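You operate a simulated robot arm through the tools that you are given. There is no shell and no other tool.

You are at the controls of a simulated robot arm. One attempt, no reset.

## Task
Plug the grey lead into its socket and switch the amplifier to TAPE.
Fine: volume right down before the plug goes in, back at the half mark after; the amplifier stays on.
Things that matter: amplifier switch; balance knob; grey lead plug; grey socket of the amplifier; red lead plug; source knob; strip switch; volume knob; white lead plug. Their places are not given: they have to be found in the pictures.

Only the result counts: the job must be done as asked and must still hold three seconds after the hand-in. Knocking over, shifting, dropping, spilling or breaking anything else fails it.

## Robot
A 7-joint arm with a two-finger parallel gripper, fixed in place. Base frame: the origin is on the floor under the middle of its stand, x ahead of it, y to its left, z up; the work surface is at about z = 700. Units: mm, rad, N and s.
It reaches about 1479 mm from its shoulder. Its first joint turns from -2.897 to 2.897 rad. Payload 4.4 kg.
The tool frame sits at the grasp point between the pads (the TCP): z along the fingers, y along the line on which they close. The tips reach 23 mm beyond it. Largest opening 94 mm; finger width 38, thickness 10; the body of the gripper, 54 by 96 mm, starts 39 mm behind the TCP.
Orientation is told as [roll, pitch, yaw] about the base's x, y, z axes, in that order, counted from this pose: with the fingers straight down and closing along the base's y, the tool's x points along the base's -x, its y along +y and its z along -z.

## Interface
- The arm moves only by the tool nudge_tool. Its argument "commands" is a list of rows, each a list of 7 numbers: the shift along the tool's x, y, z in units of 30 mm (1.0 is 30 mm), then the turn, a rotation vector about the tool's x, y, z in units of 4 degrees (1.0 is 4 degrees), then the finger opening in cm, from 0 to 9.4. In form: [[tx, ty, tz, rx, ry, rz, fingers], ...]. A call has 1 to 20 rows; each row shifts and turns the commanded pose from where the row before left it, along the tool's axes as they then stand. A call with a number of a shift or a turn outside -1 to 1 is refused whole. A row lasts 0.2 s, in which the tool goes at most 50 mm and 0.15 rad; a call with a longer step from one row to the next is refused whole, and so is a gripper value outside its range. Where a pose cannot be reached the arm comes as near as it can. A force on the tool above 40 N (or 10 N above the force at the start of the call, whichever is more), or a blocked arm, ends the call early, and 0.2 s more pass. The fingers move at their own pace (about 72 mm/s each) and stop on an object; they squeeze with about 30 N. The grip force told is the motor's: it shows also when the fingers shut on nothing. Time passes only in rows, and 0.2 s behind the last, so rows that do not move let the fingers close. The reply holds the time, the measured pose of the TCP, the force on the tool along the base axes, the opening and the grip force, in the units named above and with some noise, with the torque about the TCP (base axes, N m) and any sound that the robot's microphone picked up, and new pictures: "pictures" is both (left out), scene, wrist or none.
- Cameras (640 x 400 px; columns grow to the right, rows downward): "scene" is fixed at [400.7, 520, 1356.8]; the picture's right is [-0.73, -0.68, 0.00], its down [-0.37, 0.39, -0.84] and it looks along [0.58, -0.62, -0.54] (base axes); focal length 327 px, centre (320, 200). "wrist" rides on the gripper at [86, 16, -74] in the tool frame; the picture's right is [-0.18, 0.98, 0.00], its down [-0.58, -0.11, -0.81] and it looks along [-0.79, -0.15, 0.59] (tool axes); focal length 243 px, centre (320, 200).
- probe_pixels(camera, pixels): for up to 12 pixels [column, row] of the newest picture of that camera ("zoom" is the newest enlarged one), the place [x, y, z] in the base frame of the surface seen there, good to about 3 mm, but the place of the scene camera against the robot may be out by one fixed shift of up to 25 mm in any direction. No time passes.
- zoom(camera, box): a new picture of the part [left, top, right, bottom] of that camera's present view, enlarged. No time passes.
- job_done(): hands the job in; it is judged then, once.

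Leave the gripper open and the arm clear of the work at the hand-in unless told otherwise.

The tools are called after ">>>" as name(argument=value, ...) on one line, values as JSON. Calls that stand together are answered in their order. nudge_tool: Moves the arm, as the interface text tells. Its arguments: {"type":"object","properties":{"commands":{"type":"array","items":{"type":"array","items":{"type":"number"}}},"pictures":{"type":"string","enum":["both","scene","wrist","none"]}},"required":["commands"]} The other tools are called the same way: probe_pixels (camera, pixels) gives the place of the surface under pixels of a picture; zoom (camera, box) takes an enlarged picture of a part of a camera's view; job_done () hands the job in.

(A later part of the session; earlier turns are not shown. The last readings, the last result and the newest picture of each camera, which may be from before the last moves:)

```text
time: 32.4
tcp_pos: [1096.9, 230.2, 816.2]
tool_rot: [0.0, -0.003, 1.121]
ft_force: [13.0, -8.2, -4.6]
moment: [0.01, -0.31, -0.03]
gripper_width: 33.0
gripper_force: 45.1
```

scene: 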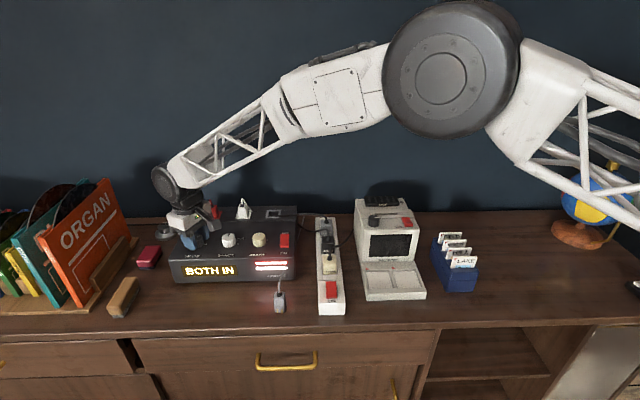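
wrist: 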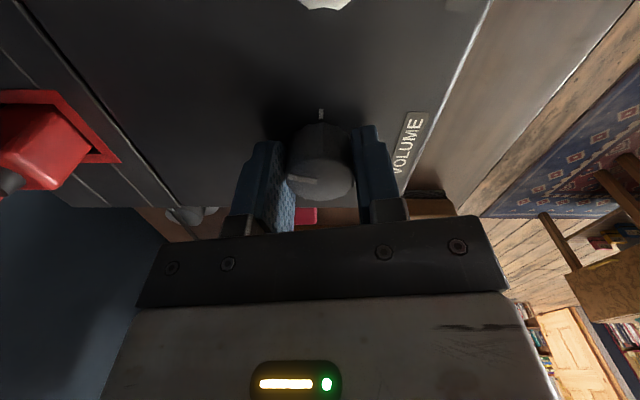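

>>> nudge_tool(commands=[[-0.004, -0.012, 0, 0, 0, -0.5, 3.0], [0, 0, 0, 0, 0, -0.5, 3.0]], pictures="none")

>>> nudge_tool(commands=[[0, 0, 0, 0, 0, -0.5, 3.0], [0, 0, 0, 0, 0, -0.5, 3.0]], pictures="wrist")

>>> zoom(camera="wrist", box=[240, 80, 400, 220])

```text
time: 33.0
tcp_pos: [1096.7, 230.3, 816.2]
tool_rot: [0.0, 0.0, 1.192]
ft_force: [2.5, -11.5, -4.0]
moment: [0.52, -0.33, 0.01]
gripper_width: 33.2
gripper_force: 45.0
```

```text
time: 33.6
tcp_pos: [1097.7, 230.1, 815.4]
tool_rot: [-0.002, -0.001, 1.262]
ft_force: [6.9, -7.7, -4.3]
moment: [-0.86, -0.08, -0.35]
gripper_width: 33.3
gripper_force: 44.5
```

wrist: 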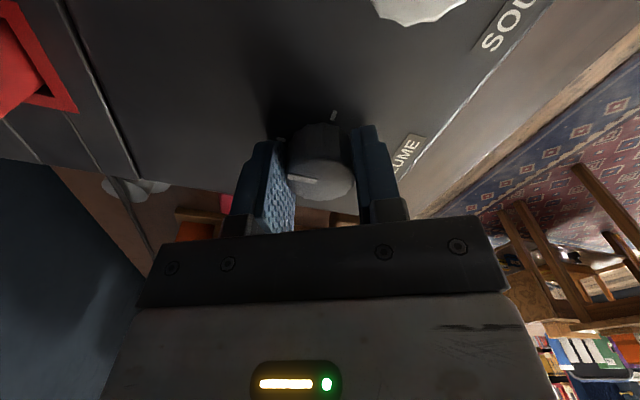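

```text
2.86 times, centred on (320, 150) of wrist
```

zoom: 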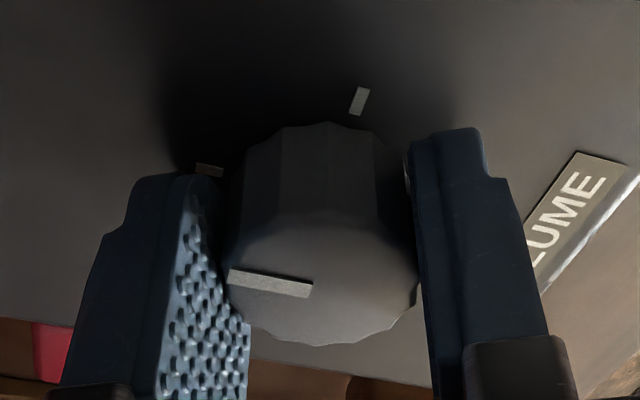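

The torque about z jumped to −0.35 N·m: the knob is on its stop, and the pointer lines up with the back tick (now visible at (210,170)). I check the display and level bars in the scene.

>>> nudge_tool(commands=[[0, 0, 0, 0, 0, 0, 3.0]], pictures="scene")

>>> zoom(camera="scene", box=[150, 180, 300, 290])

```text
time: 34.0
tcp_pos: [1097.0, 228.5, 815.1]
tool_rot: [-0.001, -0.002, 1.261]
ft_force: [6.2, -7.0, -3.0]
moment: [-0.36, -0.09, -0.34]
gripper_width: 33.4
gripper_force: 44.5
```

scene: 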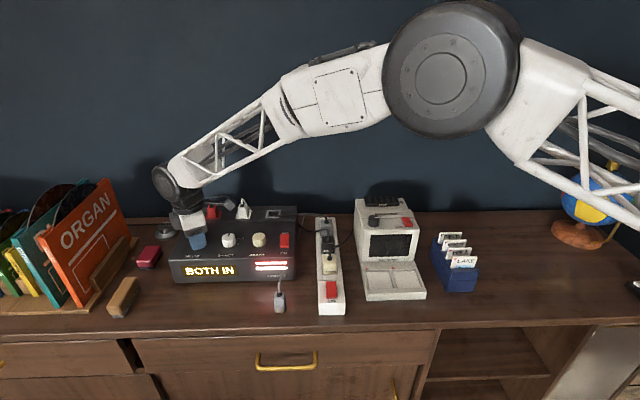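

```text
3.64 times, centred on (225, 235) of scene
```

zoom: 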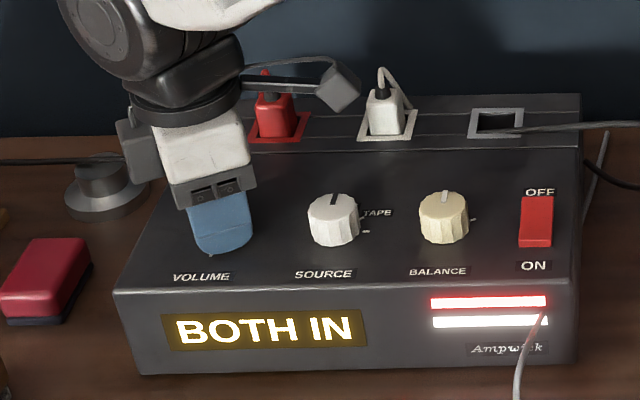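

The display stays "BOTH IN" and both bars stay lit, so the bars show the leads and not the level. The knob is at its counter-clockwise stop on the back tick, which is right down. I release it, rise, and turn the tool back toward yaw −45°.

>>> nudge_tool(commands=[[0, 0, 0, 0, 0, 0, 4.0], [0, 0, 0, 0, 0, 0, 5.5], [0, 0, 0, 0, 0, 0, 5.5], [0, 0, -0.5, 0, 0, 0, 5.5], [0, 0, -0.8, 0, 0, 0, 5.5], [0, 0, -1, 0, 0, 0, 5.5], [0, 0, -1, 0, 0, 0, 5.5]], pictures="wrist")

>>> zoom(camera="wrist", box=[240, 60, 400, 200])

```text
time: 35.6
tcp_pos: [1099.2, 229.6, 915.0]
tool_rot: [0.001, -0.003, 1.263]
ft_force: [-0.6, -0.5, -1.1]
moment: [0.02, 0.03, -0.05]
gripper_width: 55.0
gripper_force: 0.2
```

wrist: 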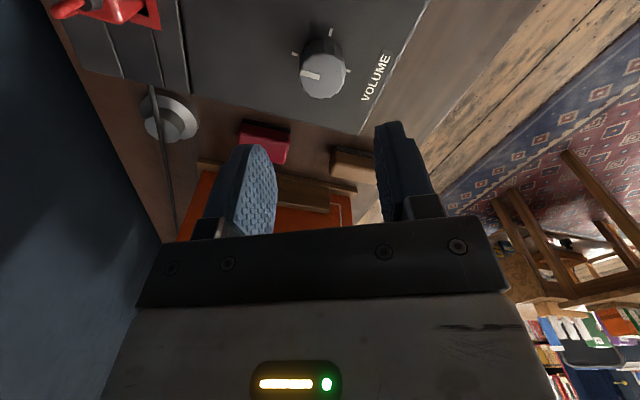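

```text
2.86 times, centred on (320, 130) of wrist
```

zoom: 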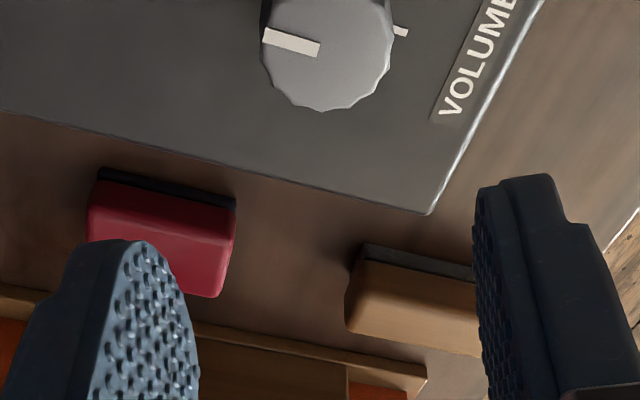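

>>> zoom(camera="wrist", box=[270, 15, 390, 115])

```text
4.00 times, centred on (330, 65) of wrist
```

zoom: 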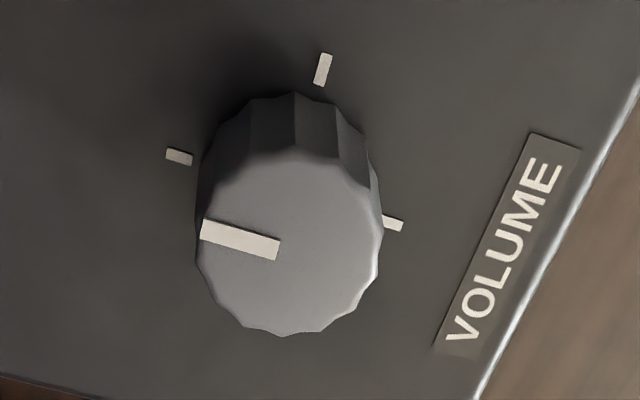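

The pointer is in line with the back tick, so the volume is down. I rotate back to yaw −45° and go look at the grey socket.

>>> nudge_tool(commands=[[0, 0, 0, 0, 0, 0.98, 5.5], [0, 0, 0, 0, 0, 0.98, 5.5], [0, 0, 0, 0, 0, 0.98, 5.5], [0, 0, 0, 0, 0, 0.98, 5.5], [0, 0, 0, 0, 0, 0.98, 5.5], [0, 0, 0, 0, 0, 0.98, 5.5], [0, 0, 0, 0, 0, 0.98, 5.5], [0, 0, 0, 0, 0, 0.98, 5.5], [0, 0, 0, 0, 0, 0.98, 5.5], [0, 0, 0, 0, 0, 0.98, 5.5], [0, 0, 0, 0, 0, 0.98, 5.5], [0, 0, 0, 0, 0, 0.98, 5.5], [0, 0, 0, 0, 0, 0.98, 5.5], [0, 0, 0, 0, 0, 0.98, 5.5], [0, 0, 0, 0, 0, 0.98, 5.5], [0, 0, 0, 0, 0, 0.98, 5.5], [0, 0, 0, 0, 0, 0.98, 5.5], [0, 0, 0, 0, 0, 0.98, 5.5], [0, 0, 0, 0, 0, 0.98, 5.5], [0, 0, 0, 0, 0, 0.98, 5.5]], pictures="none")

>>> nudge_tool(commands=[[0, 0, 0, 0, 0, 0.9725, 5.5], [0, 0, 0, 0, 0, 0.9725, 5.5], [0, 0, 0, 0, 0, 0.9725, 5.5], [0, 0, 0, 0, 0, 0.9725, 5.5], [0, 0, 0, 0, 0, 0.9725, 5.5], [0, 0, 0, 0, 0, 0.9725, 5.5], [0, 0, 0, 0, 0, 0.9725, 5.5], [0, 0, 0, 0, 0, 0.9725, 5.5], [0, 0, 0, 0, 0, 0.9725, 5.5], [0, 0, 0, 0, 0, 0.9725, 5.5], [0, 0, 0, 0, 0, 0, 5.5]], pictures="none")

>>> nudge_tool(commands=[[-0.4, -0.864, 0, 0, 0, 0, 7.0], [-0.4, -0.864, 0, 0, 0, 0, 7.0], [-0.4, -0.864, 0, 0, 0, 0, 7.0], [-0.4, -0.864, 0, 0, 0, 0, 8.0], [-0.4, -0.864, 0, 0, 0, 0, 9.4], [-0.4, -0.864, 0, 0, 0, 0, 9.4], [-0.4, -0.864, 0, 0, 0, 0, 9.4], [0, 0, 0, 0, 0.9, 0, 9.4], [0, 0, 0, 0, 0.9, 0, 9.4], [0, 0, 0, 0, 0.9, 0, 9.4], [0, 0, 0, 0, 0.9, 0, 9.4], [0, 0, 0, 0, 0.9, 0, 9.4], [0, 0, 0, 0, 0.9, 0, 9.4], [0, 0, 0, 0, 0.85, 0, 9.4], [0, 0, 0, 0, 0, 0, 9.4]], pictures="both")

>>> zoom(camera="wrist", box=[240, 80, 400, 220])

```text
time: 39.8
tcp_pos: [1098.2, 229.0, 915.4]
tool_rot: [0.001, -0.001, -0.108]
ft_force: [-0.3, 0.4, 0.6]
moment: [-0.01, -0.01, -0.01]
gripper_width: 55.3
gripper_force: 0.0
```

```text
time: 42.2
tcp_pos: [1097.7, 230.7, 915.0]
tool_rot: [0.002, 0.001, -0.785]
ft_force: [0.8, -0.5, -0.5]
moment: [0.0, 0.0, 0.02]
gripper_width: 55.1
gripper_force: 0.0
```

```text
time: 45.4
tcp_pos: [1027.6, 42.1, 914.4]
tool_rot: [0.001, 0.436, -0.784]
ft_force: [0.0, 0.3, -0.1]
moment: [0.02, 0.01, -0.05]
gripper_width: 94.1
gripper_force: 0.2
```

scene: 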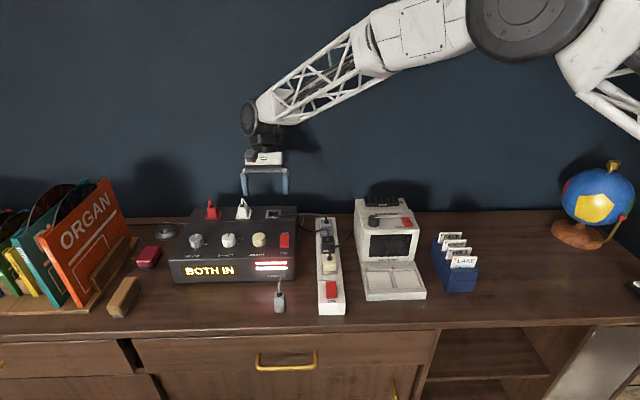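
wrist: 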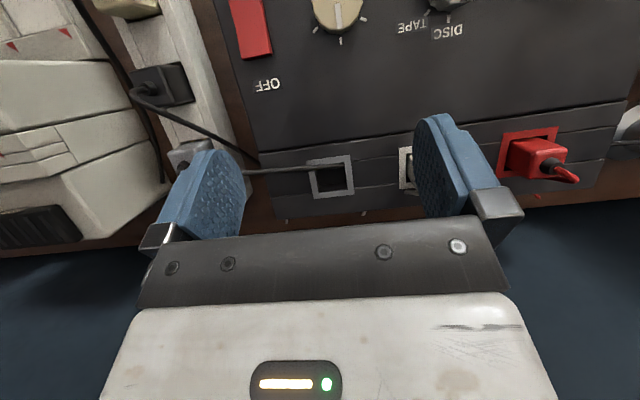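

```text
2.86 times, centred on (320, 150) of wrist
```

zoom: 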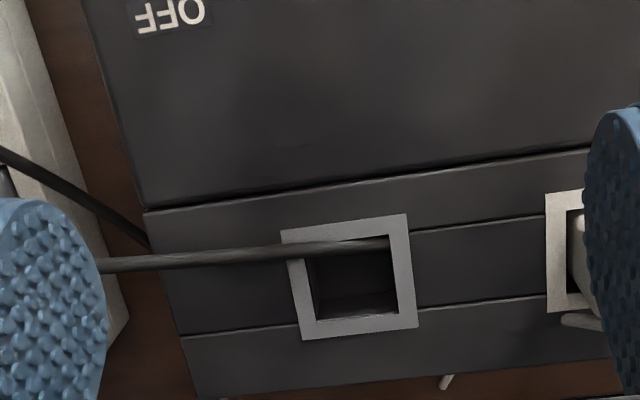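

The grey socket is seen from above at (332,177): a square frame with a dark opening, with a thin dark cable running across it that also passes into the amplifier's body. I zoom in and measure the frame.

>>> zoom(camera="wrist", box=[300, 145, 370, 205])

```text
6.67 times, centred on (335, 175) of wrist
```

zoom: 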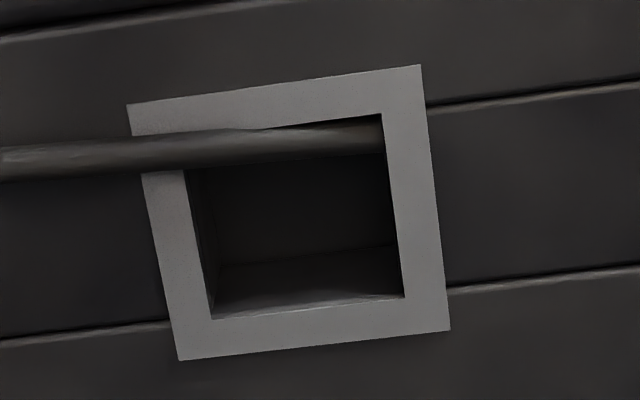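

>>> probe_pixels(camera="zoom", pixels=[[133, 110], [418, 70], [446, 326], [183, 355], [374, 106], [392, 110], [408, 295], [205, 325], [290, 240], [300, 285], [270, 145], [60, 158]])

>>> probe_pixels(camera="zoom", pixels=[[137, 106], [421, 66], [448, 329], [181, 358], [300, 90], [315, 330], [180, 250], [430, 200], [300, 200], [340, 200], [250, 280], [360, 280]])

```text
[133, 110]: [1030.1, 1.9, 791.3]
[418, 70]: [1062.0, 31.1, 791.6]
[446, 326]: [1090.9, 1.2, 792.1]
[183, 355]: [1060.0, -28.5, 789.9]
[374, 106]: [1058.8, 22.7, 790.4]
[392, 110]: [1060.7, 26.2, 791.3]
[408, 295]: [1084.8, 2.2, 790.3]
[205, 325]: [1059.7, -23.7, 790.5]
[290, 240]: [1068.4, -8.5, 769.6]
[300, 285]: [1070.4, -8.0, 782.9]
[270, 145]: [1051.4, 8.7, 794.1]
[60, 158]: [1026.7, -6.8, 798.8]
```

```text
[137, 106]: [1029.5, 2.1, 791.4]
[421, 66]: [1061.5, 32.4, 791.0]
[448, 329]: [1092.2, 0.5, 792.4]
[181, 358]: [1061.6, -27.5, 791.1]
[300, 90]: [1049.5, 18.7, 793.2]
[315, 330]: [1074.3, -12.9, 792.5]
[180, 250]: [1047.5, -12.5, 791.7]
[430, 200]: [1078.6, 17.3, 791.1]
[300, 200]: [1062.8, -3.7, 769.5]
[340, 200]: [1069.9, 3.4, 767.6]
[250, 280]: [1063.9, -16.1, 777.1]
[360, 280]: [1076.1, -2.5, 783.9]
```

The socket's frame centre is ≈ (1061.0,1.6), panel z≈791, hole bottom z≈768 (22 mm deep), opening about 29 mm. The dark cable runs straight through the amplifier's body, so it is only drawn there. Next I set the tool upright and move over the grey plug at (838,176).

>>> nudge_tool(commands=[[0, 0, 0, 0, -0.893, 0, 9.4], [0, 0, 0, 0, -0.893, 0, 9.4], [0, 0, 0, 0, -0.893, 0, 9.4], [0, 0, 0, 0, -0.893, 0, 9.4], [0, 0, 0, 0, -0.893, 0, 9.4], [0, 0, 0, 0, -0.893, 0, 9.4], [0, 0, 0, 0, -0.893, 0, 9.4], [0.954, -0.165, 0, 0, 0, 0, 9.4], [0.954, -0.165, 0, 0, 0, 0, 9.4], [0.954, -0.165, 0, 0, 0, 0, 9.4], [0.954, -0.165, 0, 0, 0, 0, 9.4], [0.954, -0.165, 0, 0, 0, 0, 9.4], [0.954, -0.165, 0, 0, 0, 0, 9.4], [0.954, -0.165, 0, 0, 0, 0, 9.4], [0.954, -0.165, 0, 0, 0, 0, 9.4], [0, 0, 0.5, 0, 0, 0, 7], [0, 0, 0.5, 0, 0, 0, 6], [0, 0, 0.5, 0, 0, 0, 6], [0, 0, 0, 0, 0, 0, 6]], pictures="both")

>>> zoom(camera="wrist", box=[220, 60, 420, 220])

```text
time: 49.4
tcp_pos: [839.3, 176.3, 869.6]
tool_rot: [0.002, 0.0, -0.786]
ft_force: [-0.1, -0.7, 0.3]
moment: [0.0, -0.02, 0.01]
gripper_width: 60.1
gripper_force: 0.1
```

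scene: 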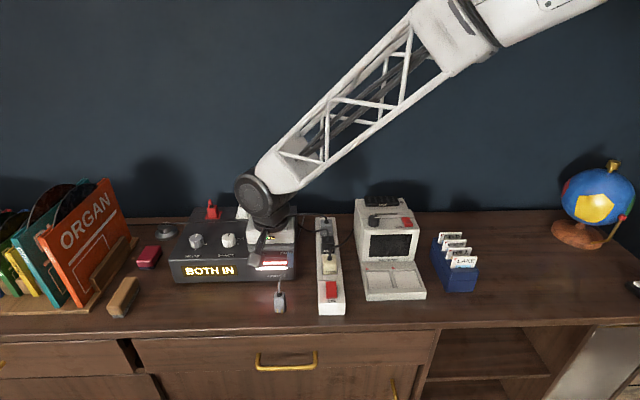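
wrist: 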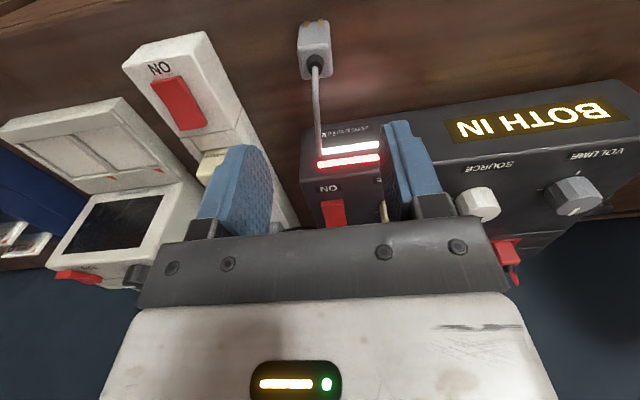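

```text
2.50 times, centred on (320, 140) of wrist
```

zoom: 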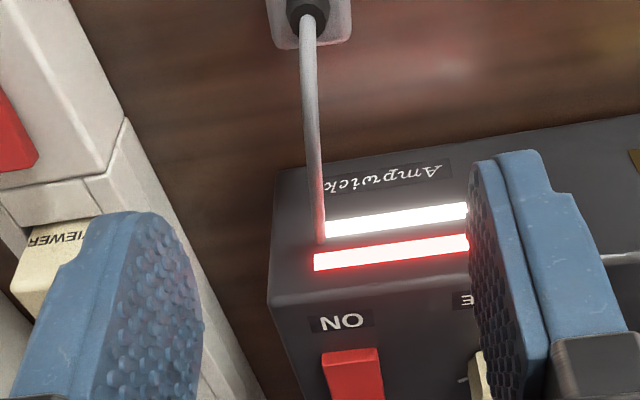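

The plug is at (315,50) in the wrist picture. I zoom in and measure its top corners.

>>> zoom(camera="wrist", box=[285, 10, 345, 90])

```text
5.00 times, centred on (315, 50) of wrist
```

zoom: 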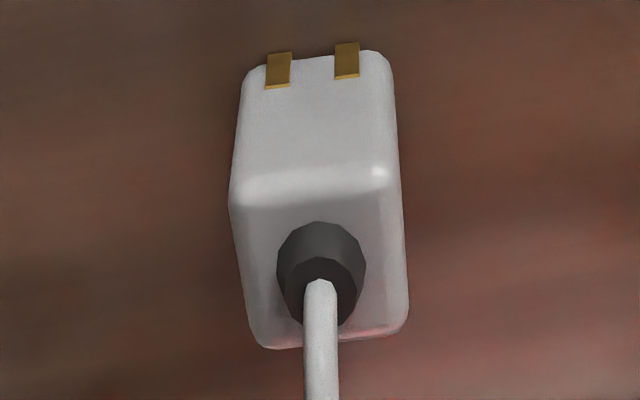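

>>> probe_pixels(camera="zoom", pixels=[[235, 202], [400, 183], [403, 325], [262, 342], [278, 70], [347, 60], [250, 80], [380, 60], [320, 190], [290, 335], [390, 250], [250, 260]])

>>> probe_pixels(camera="zoom", pixels=[[240, 200], [395, 186], [400, 320], [265, 338], [320, 270], [300, 130], [260, 150], [370, 150], [390, 120], [398, 230], [245, 230], [320, 240]])

```text
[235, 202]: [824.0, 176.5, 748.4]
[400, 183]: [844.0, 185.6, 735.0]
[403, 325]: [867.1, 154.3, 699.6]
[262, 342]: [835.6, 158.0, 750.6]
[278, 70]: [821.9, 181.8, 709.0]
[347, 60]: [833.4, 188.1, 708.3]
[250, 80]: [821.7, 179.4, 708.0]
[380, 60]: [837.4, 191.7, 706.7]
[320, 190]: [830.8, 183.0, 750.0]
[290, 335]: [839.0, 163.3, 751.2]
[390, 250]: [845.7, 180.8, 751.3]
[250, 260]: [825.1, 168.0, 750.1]
```

```text
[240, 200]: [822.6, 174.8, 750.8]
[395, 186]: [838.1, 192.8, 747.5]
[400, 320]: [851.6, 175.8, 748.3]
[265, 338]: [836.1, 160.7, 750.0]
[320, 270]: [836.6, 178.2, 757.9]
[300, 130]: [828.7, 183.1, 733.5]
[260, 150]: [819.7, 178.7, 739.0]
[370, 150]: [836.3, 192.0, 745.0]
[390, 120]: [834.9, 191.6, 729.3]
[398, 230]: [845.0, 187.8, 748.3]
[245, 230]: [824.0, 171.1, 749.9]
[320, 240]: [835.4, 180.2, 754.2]
```

The top corners give a centre of about (837,176). From the slopes of its edges the plug is turned about 4° clockwise from the tool. I turn the tool 4° and go down to z≈800 to check.

>>> nudge_tool(commands=[[0, 0, 0.5, 0, 0, 0.5, 6], [0, 0, 0.5, 0, 0, 0.5, 6], [0, 0, 0.5, 0, 0, 0, 6], [0, 0, 0.5, 0, 0, 0, 6], [0, 0, 0, 0, 0, 0, 6]], pictures="wrist")

>>> zoom(camera="wrist", box=[260, 40, 380, 180])

```text
time: 50.6
tcp_pos: [840.0, 174.2, 811.2]
tool_rot: [0.0, -0.001, -0.856]
ft_force: [-0.5, -0.5, -0.6]
moment: [-0.02, 0.0, 0.01]
gripper_width: 59.8
gripper_force: 0.1
```

wrist: 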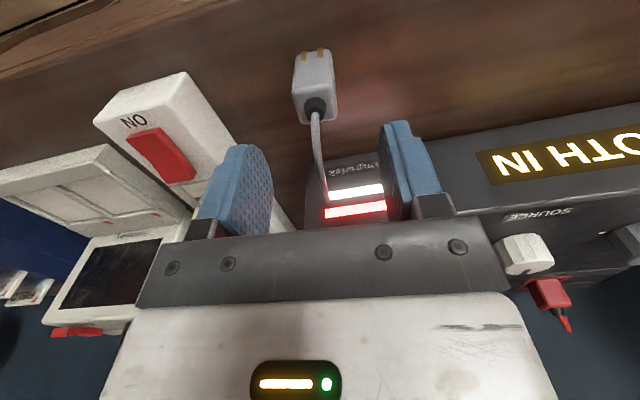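

```text
2.86 times, centred on (320, 110) of wrist
```

zoom: 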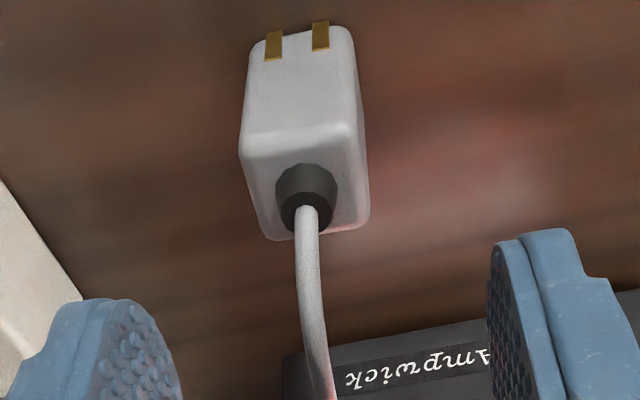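

The plug's axis shows at column ≈316 instead of 320 and about 1.5 px high, so it lies about 2.2 mm to −y and 1.3 mm to +x in the tool frame. I correct and go down to z≈750 so the tips stay 25 mm above the plug's foot.

>>> nudge_tool(commands=[[0.043, -0.073, 0.5, 0, 0, 0, 6], [0, 0, 0.5, 0, 0, 0, 6], [0, 0, 0.5, 0, 0, 0, 6], [0, 0, 0.5, 0, 0, 0, 6], [0, 0, 0.03, 0, 0, 0, 6], [0, 0, 0, 0, 0, 0, 6]], pictures="both")

>>> zoom(camera="wrist", box=[240, 80, 400, 220])

>>> zoom(camera="scene", box=[230, 230, 350, 330])

```text
time: 52.0
tcp_pos: [835.3, 173.9, 749.3]
tool_rot: [0.002, 0.0, -0.855]
ft_force: [0.2, -0.1, 0.2]
moment: [-0.05, 0.0, -0.01]
gripper_width: 59.9
gripper_force: 0.1
```

scene: 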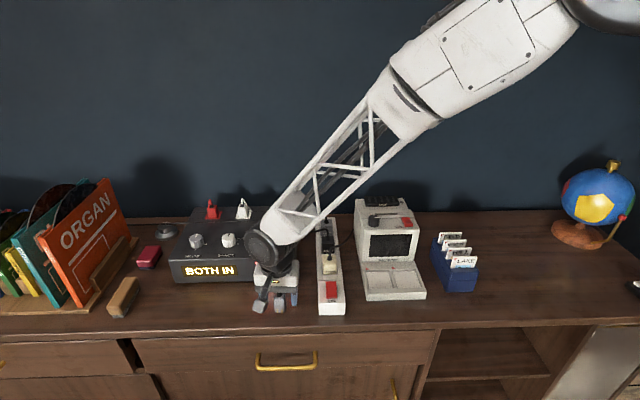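
wrist: 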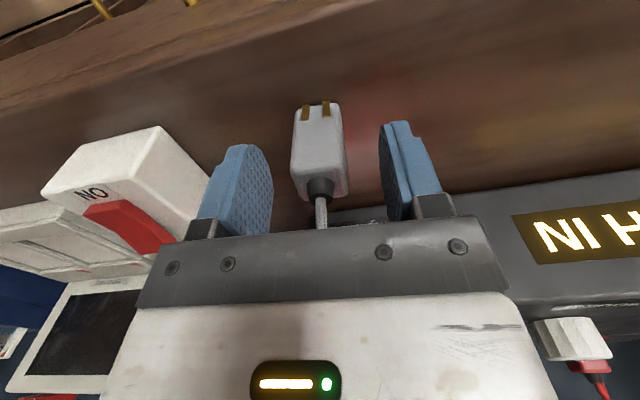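

```text
2.86 times, centred on (320, 150) of wrist
```

zoom: 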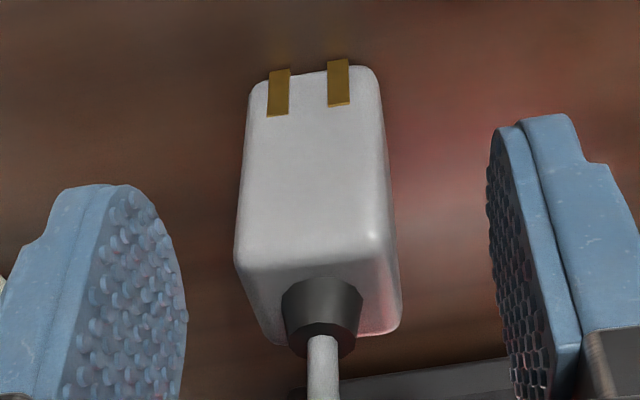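

```text
4.00 times, centred on (290, 280) of scene
```

zoom: 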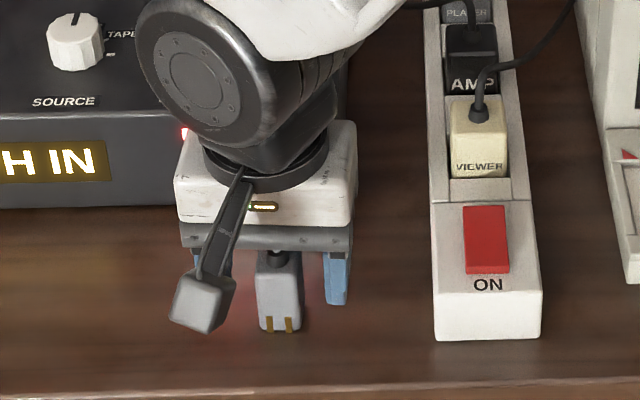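

The plug is centred between the pads. I close slowly.

>>> nudge_tool(commands=[[0, 0, 0, 0, 0, 0, 4.0], [0, 0, 0, 0, 0, 0, 3.2], [0, 0, 0, 0, 0, 0, 2.6], [0, 0, 0, 0, 0, 0, 2.4], [0, 0, 0, 0, 0, 0, 2.2], [0, 0, 0, 0, 0, 0, 2.0], [0, 0, 0, 0, 0, 0, 2.0]], pictures="wrist")

>>> zoom(camera="wrist", box=[240, 80, 400, 220])

```text
time: 53.6
tcp_pos: [835.3, 175.5, 749.4]
tool_rot: [0.001, 0.0, -0.856]
ft_force: [0.1, 0.3, 0.7]
moment: [-0.04, 0.01, 0.01]
gripper_width: 25.4
gripper_force: 29.8
```

wrist: 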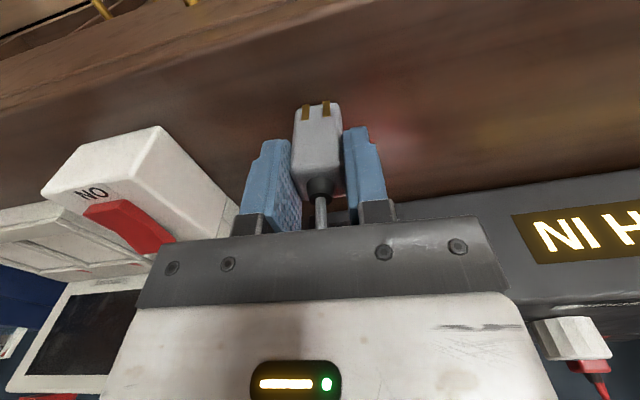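

```text
2.86 times, centred on (320, 150) of wrist
```

zoom: 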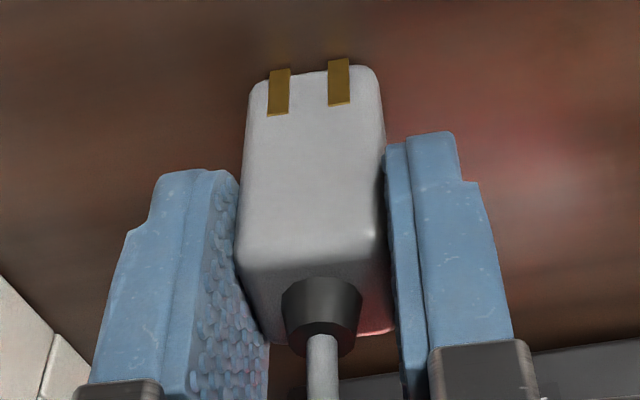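

The plug is gripped: width 25.4 mm, 30 N. I lift it a little first and read the load.

>>> nudge_tool(commands=[[0, 0, -0.3, 0, 0, 0, 2.0], [0, 0, -0.5, 0, 0, 0, 2.0], [0, 0, -0.7, 0, 0, 0, 2.0], [0, 0, 0, 0, 0, 0, 2.0]], pictures="both")

>>> zoom(camera="wrist", box=[240, 80, 400, 220])

```text
time: 54.6
tcp_pos: [837.6, 174.7, 793.5]
tool_rot: [0.002, 0.001, -0.855]
ft_force: [-0.6, -0.9, -1.3]
moment: [0.07, -0.01, -0.03]
gripper_width: 25.3
gripper_force: 29.6
```

scene: 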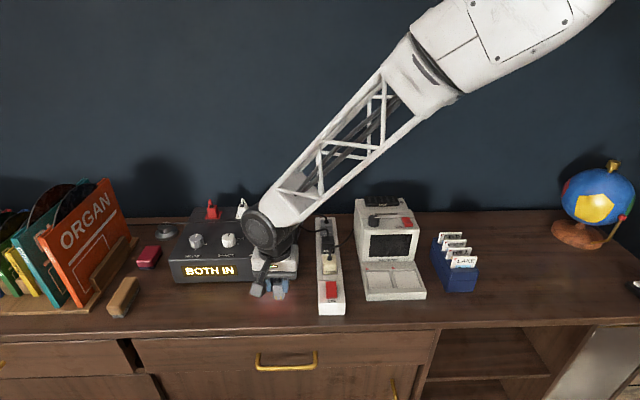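
wrist: 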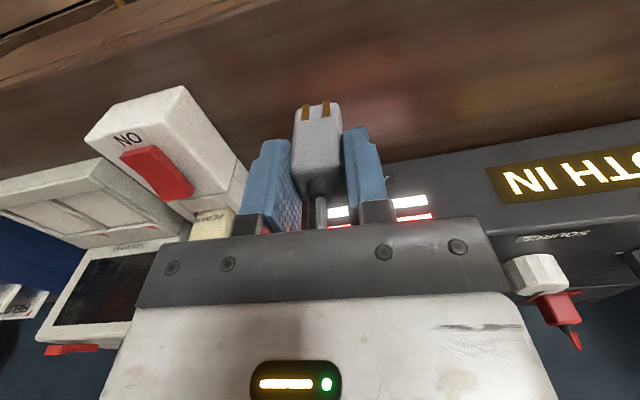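

```text
2.86 times, centred on (320, 150) of wrist
```

zoom: 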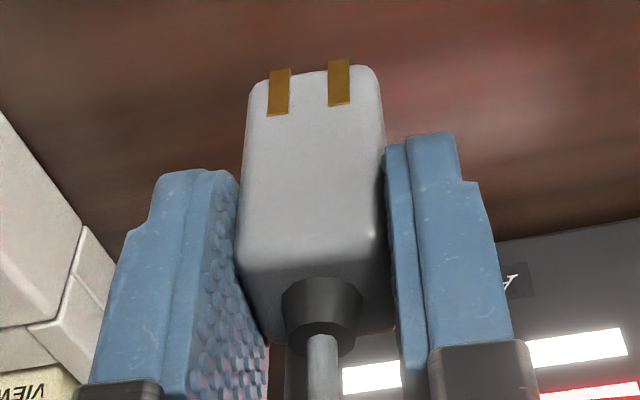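

It lifted cleanly with no slip. I raise to z≈900, turn to the socket's yaw (about −45.7°) and move over the socket.

>>> nudge_tool(commands=[[0, 0, -0.89, 0, 0, 0, 2.0], [0, 0, -0.89, 0, 0, 0, 2.0], [0, 0, -0.89, 0, 0, 0, 2.0], [0, 0, -0.89, 0, 0, 0, 2.0], [0, 0, 0, 0, 0, -0.83, 2.0], [-0.6, 0.131, 0, 0, 0, 0, 2.0], [-0.935, 0.131, 0, 0, 0, 0, 2.0], [-0.935, 0.131, 0, 0, 0, 0, 2.0], [-0.935, 0.131, 0, 0, 0, 0, 2.0], [-0.935, 0.131, 0, 0, 0, 0, 2.0], [-0.935, 0.131, 0, 0, 0, 0, 2.0], [-0.935, 0.131, 0, 0, 0, 0, 2.0], [-0.935, 0.131, 0, 0, 0, 0, 2.0], [-0.935, 0.131, 0, 0, 0, 0, 2.0], [-0.935, 0.131, 0, 0, 0, 0, 2.0], [-0.335, 0, 0, 0, 0, 0, 2.0], [0, 0, 0, 0, 0, 0, 2.0]], pictures="both")

>>> zoom(camera="wrist", box=[260, 20, 380, 140])

```text
time: 58.2
tcp_pos: [1060.9, 0.5, 901.0]
tool_rot: [0.003, 0.001, -0.796]
ft_force: [-0.1, 0.0, -1.1]
moment: [0.0, -0.03, 0.01]
gripper_width: 25.5
gripper_force: 30.5
```

scene: 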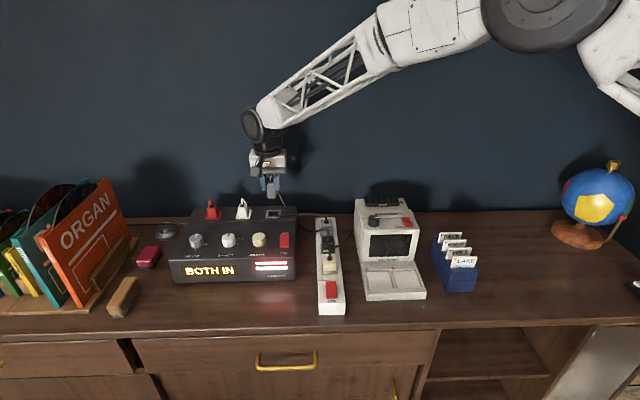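
wrist: 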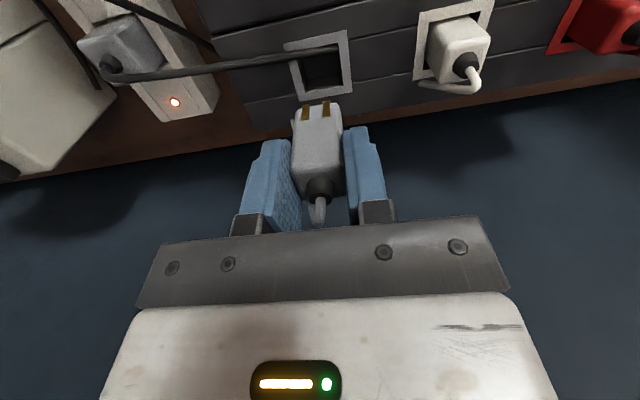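

```text
3.33 times, centred on (320, 80) of wrist
```

zoom: 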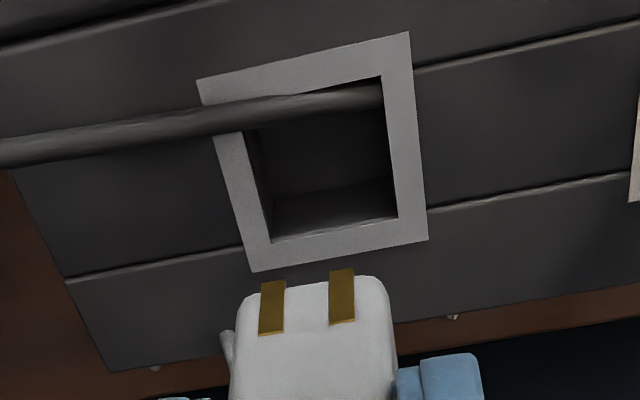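

The socket and plug are both in view. The socket's frame centre projects to (320.4,69.8), against (319.7,67.7) expected right under the TCP, and the plug itself sits about 1.3 mm back in the grip. So plug and hole agree within about 0.5 mm, and the edges are parallel. I check how deep the white plug sits.

>>> zoom(camera="wrist", box=[400, 0, 520, 100])

>>> probe_pixels(camera="wrist", pixels=[[440, 35], [475, 38], [455, 70], [436, 50], [482, 60], [465, 65], [422, 40], [448, 15], [302, 65], [320, 75]])

```text
4.00 times, centred on (460, 50) of wrist
```

zoom: 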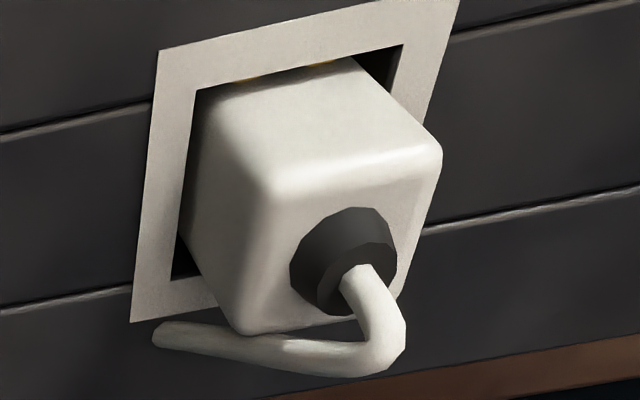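

```text
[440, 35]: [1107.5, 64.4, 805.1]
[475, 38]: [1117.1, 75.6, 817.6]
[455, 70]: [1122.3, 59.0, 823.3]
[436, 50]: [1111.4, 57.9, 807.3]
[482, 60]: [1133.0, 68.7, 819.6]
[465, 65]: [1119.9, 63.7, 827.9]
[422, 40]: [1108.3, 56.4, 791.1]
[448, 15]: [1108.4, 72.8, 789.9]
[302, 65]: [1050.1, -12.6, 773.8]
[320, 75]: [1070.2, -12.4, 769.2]
```

The white plug has its gold contacts facing front, just like the grey plug as I hold it, and its top is at z≈819. So the grey plug should end with the TCP at about z≈818. I go down to z≈845, just above the frame, and check again.

>>> nudge_tool(commands=[[0, 0.008, 0.6, 0, 0, 0, 2.0], [0, 0, 0.6, 0, 0, 0, 2.0], [0, 0, 0.65, 0, 0, 0, 2.0], [0, 0, 0, 0, 0, 0, 2.0]], pictures="both")

>>> zoom(camera="wrist", box=[260, 60, 380, 180])

>>> zoom(camera="scene", box=[230, 180, 320, 250])

```text
time: 59.2
tcp_pos: [1059.5, 2.3, 844.2]
tool_rot: [0.002, 0.001, -0.797]
ft_force: [0.5, 0.6, -1.1]
moment: [-0.02, 0.0, 0.01]
gripper_width: 25.3
gripper_force: 29.9
```

scene: 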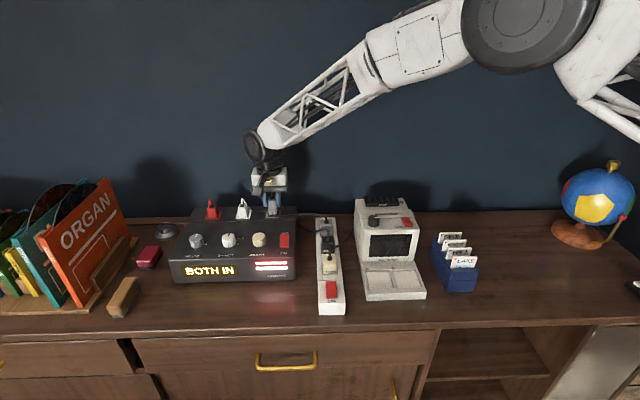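
wrist: 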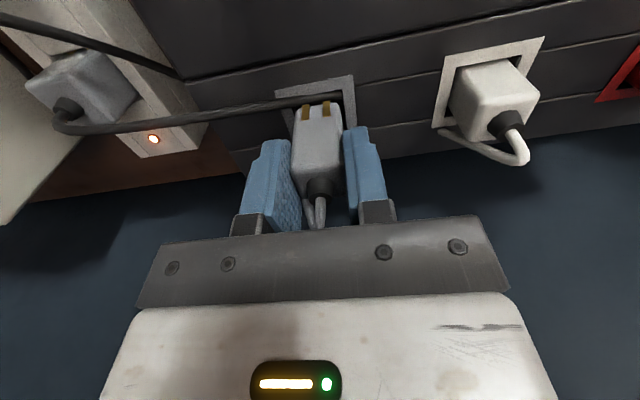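

```text
3.33 times, centred on (320, 120) of wrist
```

zoom: 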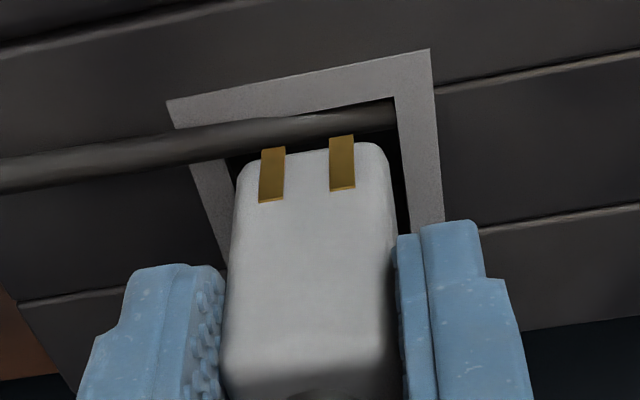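

```text
5.71 times, centred on (275, 215) of scene
```

zoom: 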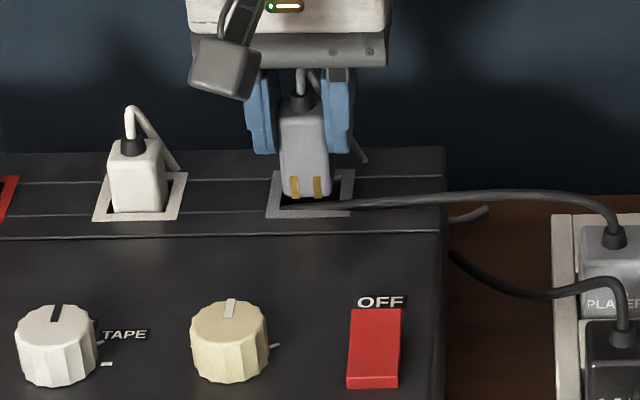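

The plug's foot is centred in the opening left–right (gaps of about 10–12 px on both sides) and front–back within about 0.5 mm. I lower it slowly into the hole, watching the force.

>>> nudge_tool(commands=[[0, 0, 0.1, 0, 0, 0, 2.0], [0, 0, 0.1, 0, 0, 0, 2.0], [0, 0, 0.1, 0, 0, 0, 2.0], [0, 0, 0.1, 0, 0, 0, 2.0]], pictures="wrist")

>>> zoom(camera="wrist", box=[260, 60, 380, 180])

```text
time: 60.2
tcp_pos: [1060.1, 1.1, 834.2]
tool_rot: [0.001, 0.002, -0.797]
ft_force: [-1.0, 0.1, -0.9]
moment: [-0.02, 0.03, -0.01]
gripper_width: 25.5
gripper_force: 30.3
```

wrist: 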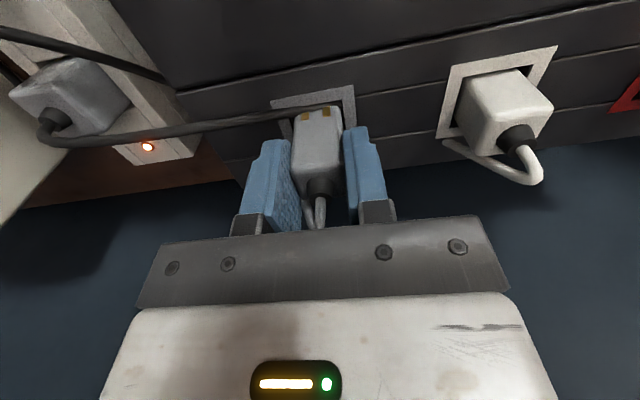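

```text
3.33 times, centred on (320, 120) of wrist
```

zoom: 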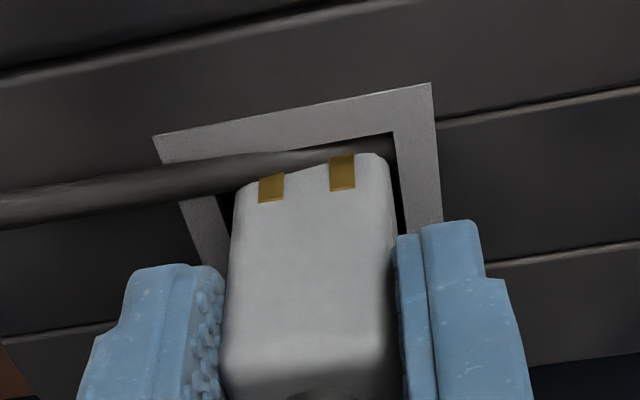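

It is already a few millimetres into the hole with no force. I go on, 14 mm more.

>>> nudge_tool(commands=[[0, 0, 0.1, 0, 0, 0, 2.0], [0, 0, 0.1, 0, 0, 0, 2.0], [0, 0, 0.1, 0, 0, 0, 2.0], [0, 0, 0.1, 0, 0, 0, 2.0]], pictures="both")

>>> zoom(camera="wrist", box=[260, 60, 380, 180])

>>> zoom(camera="scene", box=[160, 190, 310, 290])

```text
time: 61.2
tcp_pos: [1061.5, 2.0, 821.4]
tool_rot: [0.003, 0.0, -0.797]
ft_force: [0.3, -0.1, -1.5]
moment: [0.05, 0.0, 0.0]
gripper_width: 25.4
gripper_force: 29.6
```

scene: 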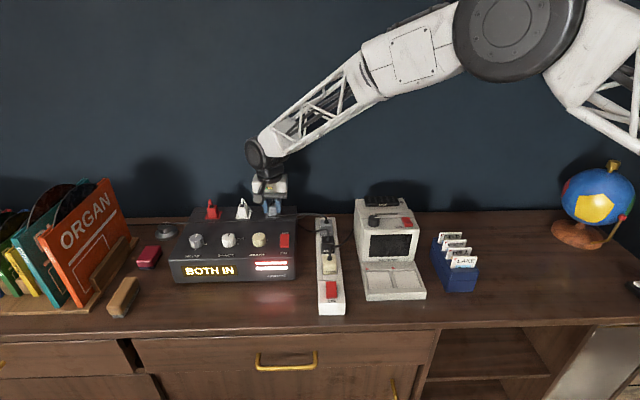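
wrist: 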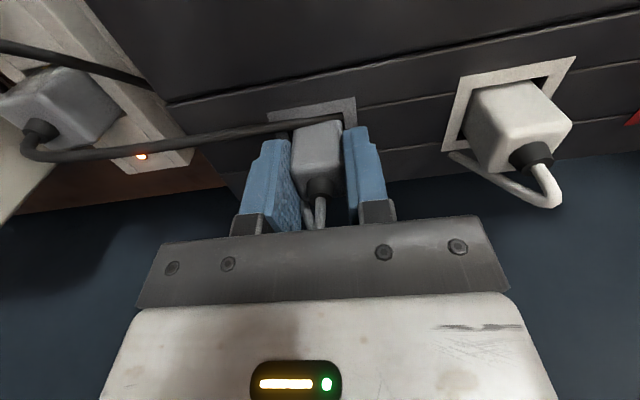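

```text
3.33 times, centred on (320, 120) of wrist
```

zoom: 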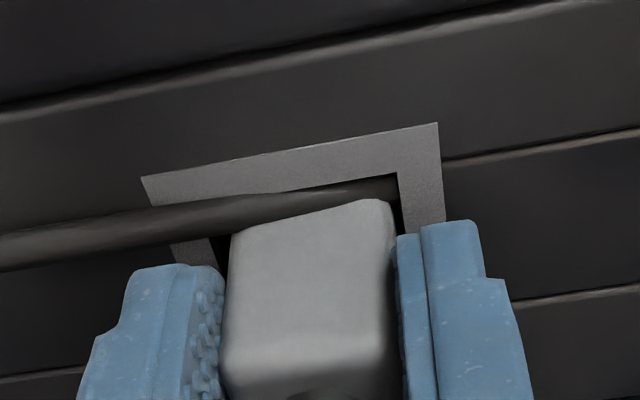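

```text
4.00 times, centred on (235, 240) of scene
```

zoom: 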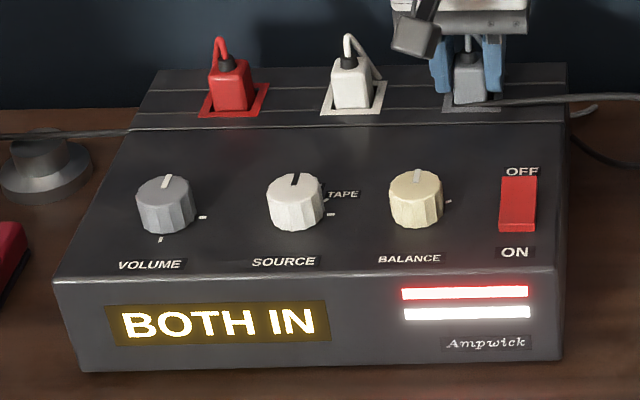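

z≈821, still no resistance. I continue in 1.5 mm steps until it seats.

>>> nudge_tool(commands=[[0, 0, 0.05, 0, 0, 0, 2.0], [0, 0, 0.05, 0, 0, 0, 2.0]], pictures="none")

```text
time: 61.8
tcp_pos: [1060.0, 1.4, 819.8]
tool_rot: [0.003, 0.0, -0.798]
ft_force: [-0.5, -0.3, 5.1]
moment: [-0.05, 0.12, 0.0]
gripper_width: 25.4
gripper_force: 30.1
```

Fz is now +5 N, so it is meeting the seat. I press one step further.

>>> nudge_tool(commands=[[0, 0, 0.04, 0, 0, 0, 2.0], [0, 0, 0, 0, 0, 0, 2.0]], pictures="wrist")

>>> zoom(camera="wrist", box=[260, 60, 380, 180])

```text
time: 62.4
tcp_pos: [1061.1, 1.4, 819.1]
tool_rot: [0.004, -0.003, -0.796]
ft_force: [-2.0, -3.3, 19.1]
moment: [-0.07, 0.09, 0.02]
gripper_width: 25.7
gripper_force: 30.0
```

wrist: 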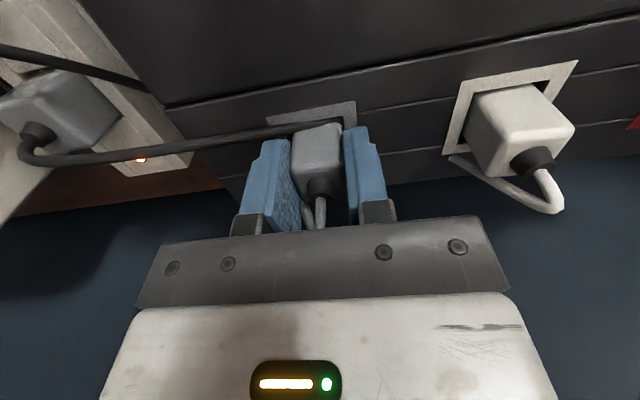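

```text
3.33 times, centred on (320, 120) of wrist
```

zoom: 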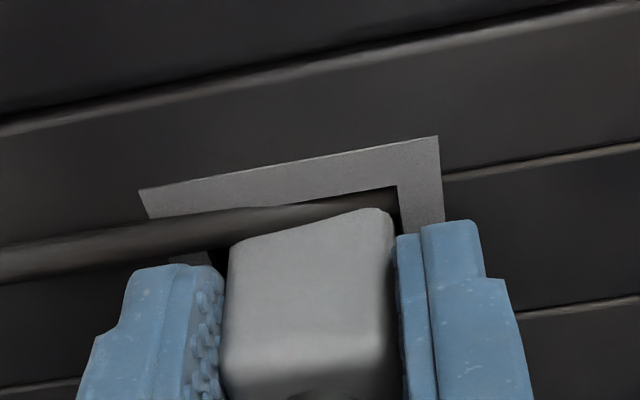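

19 N at z≈819, level with the white plug's seat. I press slightly more to be sure it's the bottom.

>>> nudge_tool(commands=[[0, 0, 0.03, 0, 0, 0, 2.0], [0, 0, 0, 0, 0, 0, 2.0]], pictures="scene")

>>> zoom(camera="scene", box=[160, 190, 310, 290])

```text
time: 63.0
tcp_pos: [1061.6, 2.6, 817.2]
tool_rot: [0.004, -0.002, -0.798]
ft_force: [4.7, 0.0, 21.0]
moment: [-0.04, -0.13, -0.04]
gripper_width: 25.7
gripper_force: 29.4
```

scene: 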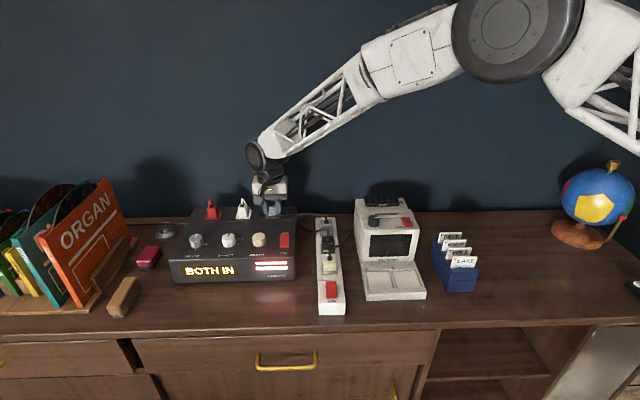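

```text
4.00 times, centred on (235, 240) of scene
```

zoom: 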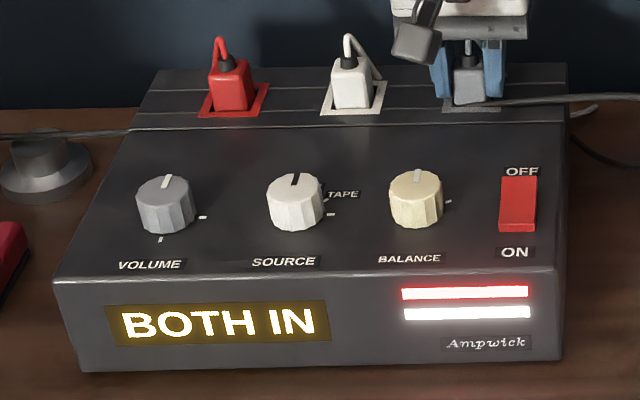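

>>> nudge_tool(commands=[[0, 0, 0.03, 0, 0, 0, 2.0], [0, 0, 0, 0, 0, 0, 2.0]], pictures="wrist")

>>> zoom(camera="wrist", box=[260, 80, 380, 200])

```text
time: 63.6
tcp_pos: [1060.6, 3.1, 815.6]
tool_rot: [0.002, 0.002, -0.797]
ft_force: [-2.4, 3.0, 20.8]
moment: [0.1, 0.11, 0.02]
gripper_width: 25.4
gripper_force: 29.7
```

wrist: 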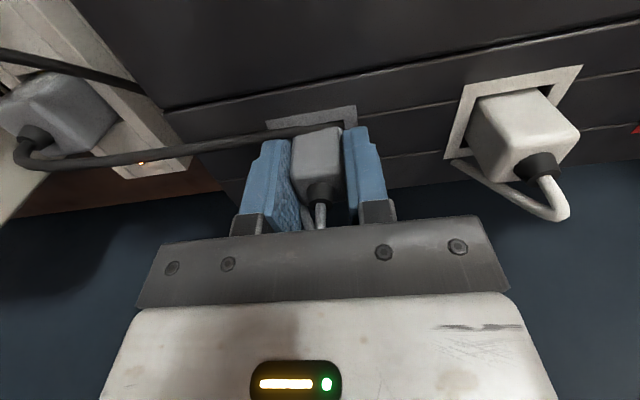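

```text
3.33 times, centred on (320, 140) of wrist
```

zoom: 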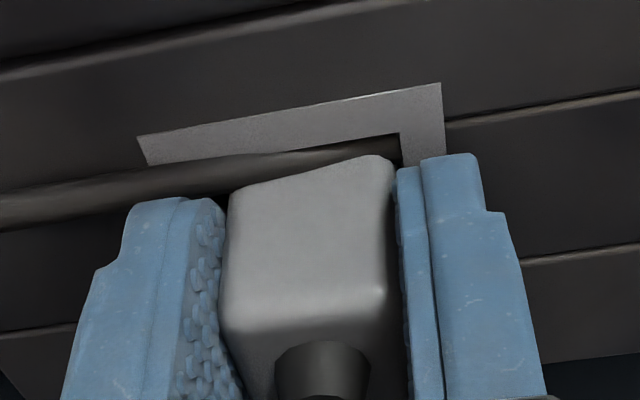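

The force stays at about 21 N while the gland moved from row 177 to 182 in the picture. So the plug is on the bottom and the pads are slipping on it by about 3 mm. I ease off 1 mm, then open and rise straight up.

>>> nudge_tool(commands=[[0, 0, -0.03, 0, 0, 0, 2.2], [0, 0, 0, 0, 0, 0, 3.0], [0, 0, 0, 0, 0, 0, 3.8], [0, 0, 0, 0, 0, 0, 4.6], [0, 0, 0, 0, 0, 0, 4.6]], pictures="wrist")

>>> zoom(camera="wrist", box=[240, 80, 400, 220])

```text
time: 64.8
tcp_pos: [1061.4, 1.3, 816.3]
tool_rot: [0.003, -0.001, -0.799]
ft_force: [-0.6, 0.9, 0.0]
moment: [-0.01, 0.04, -0.01]
gripper_width: 46.1
gripper_force: 0.1
```

wrist: 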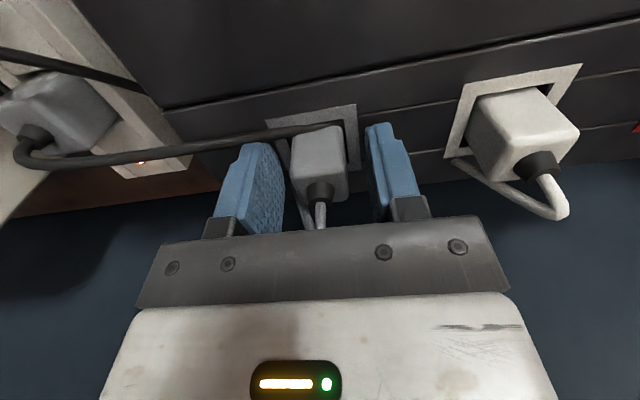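

```text
2.86 times, centred on (320, 150) of wrist
```

zoom: 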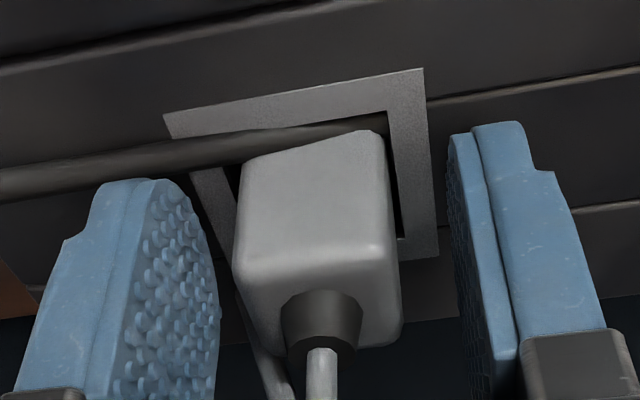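

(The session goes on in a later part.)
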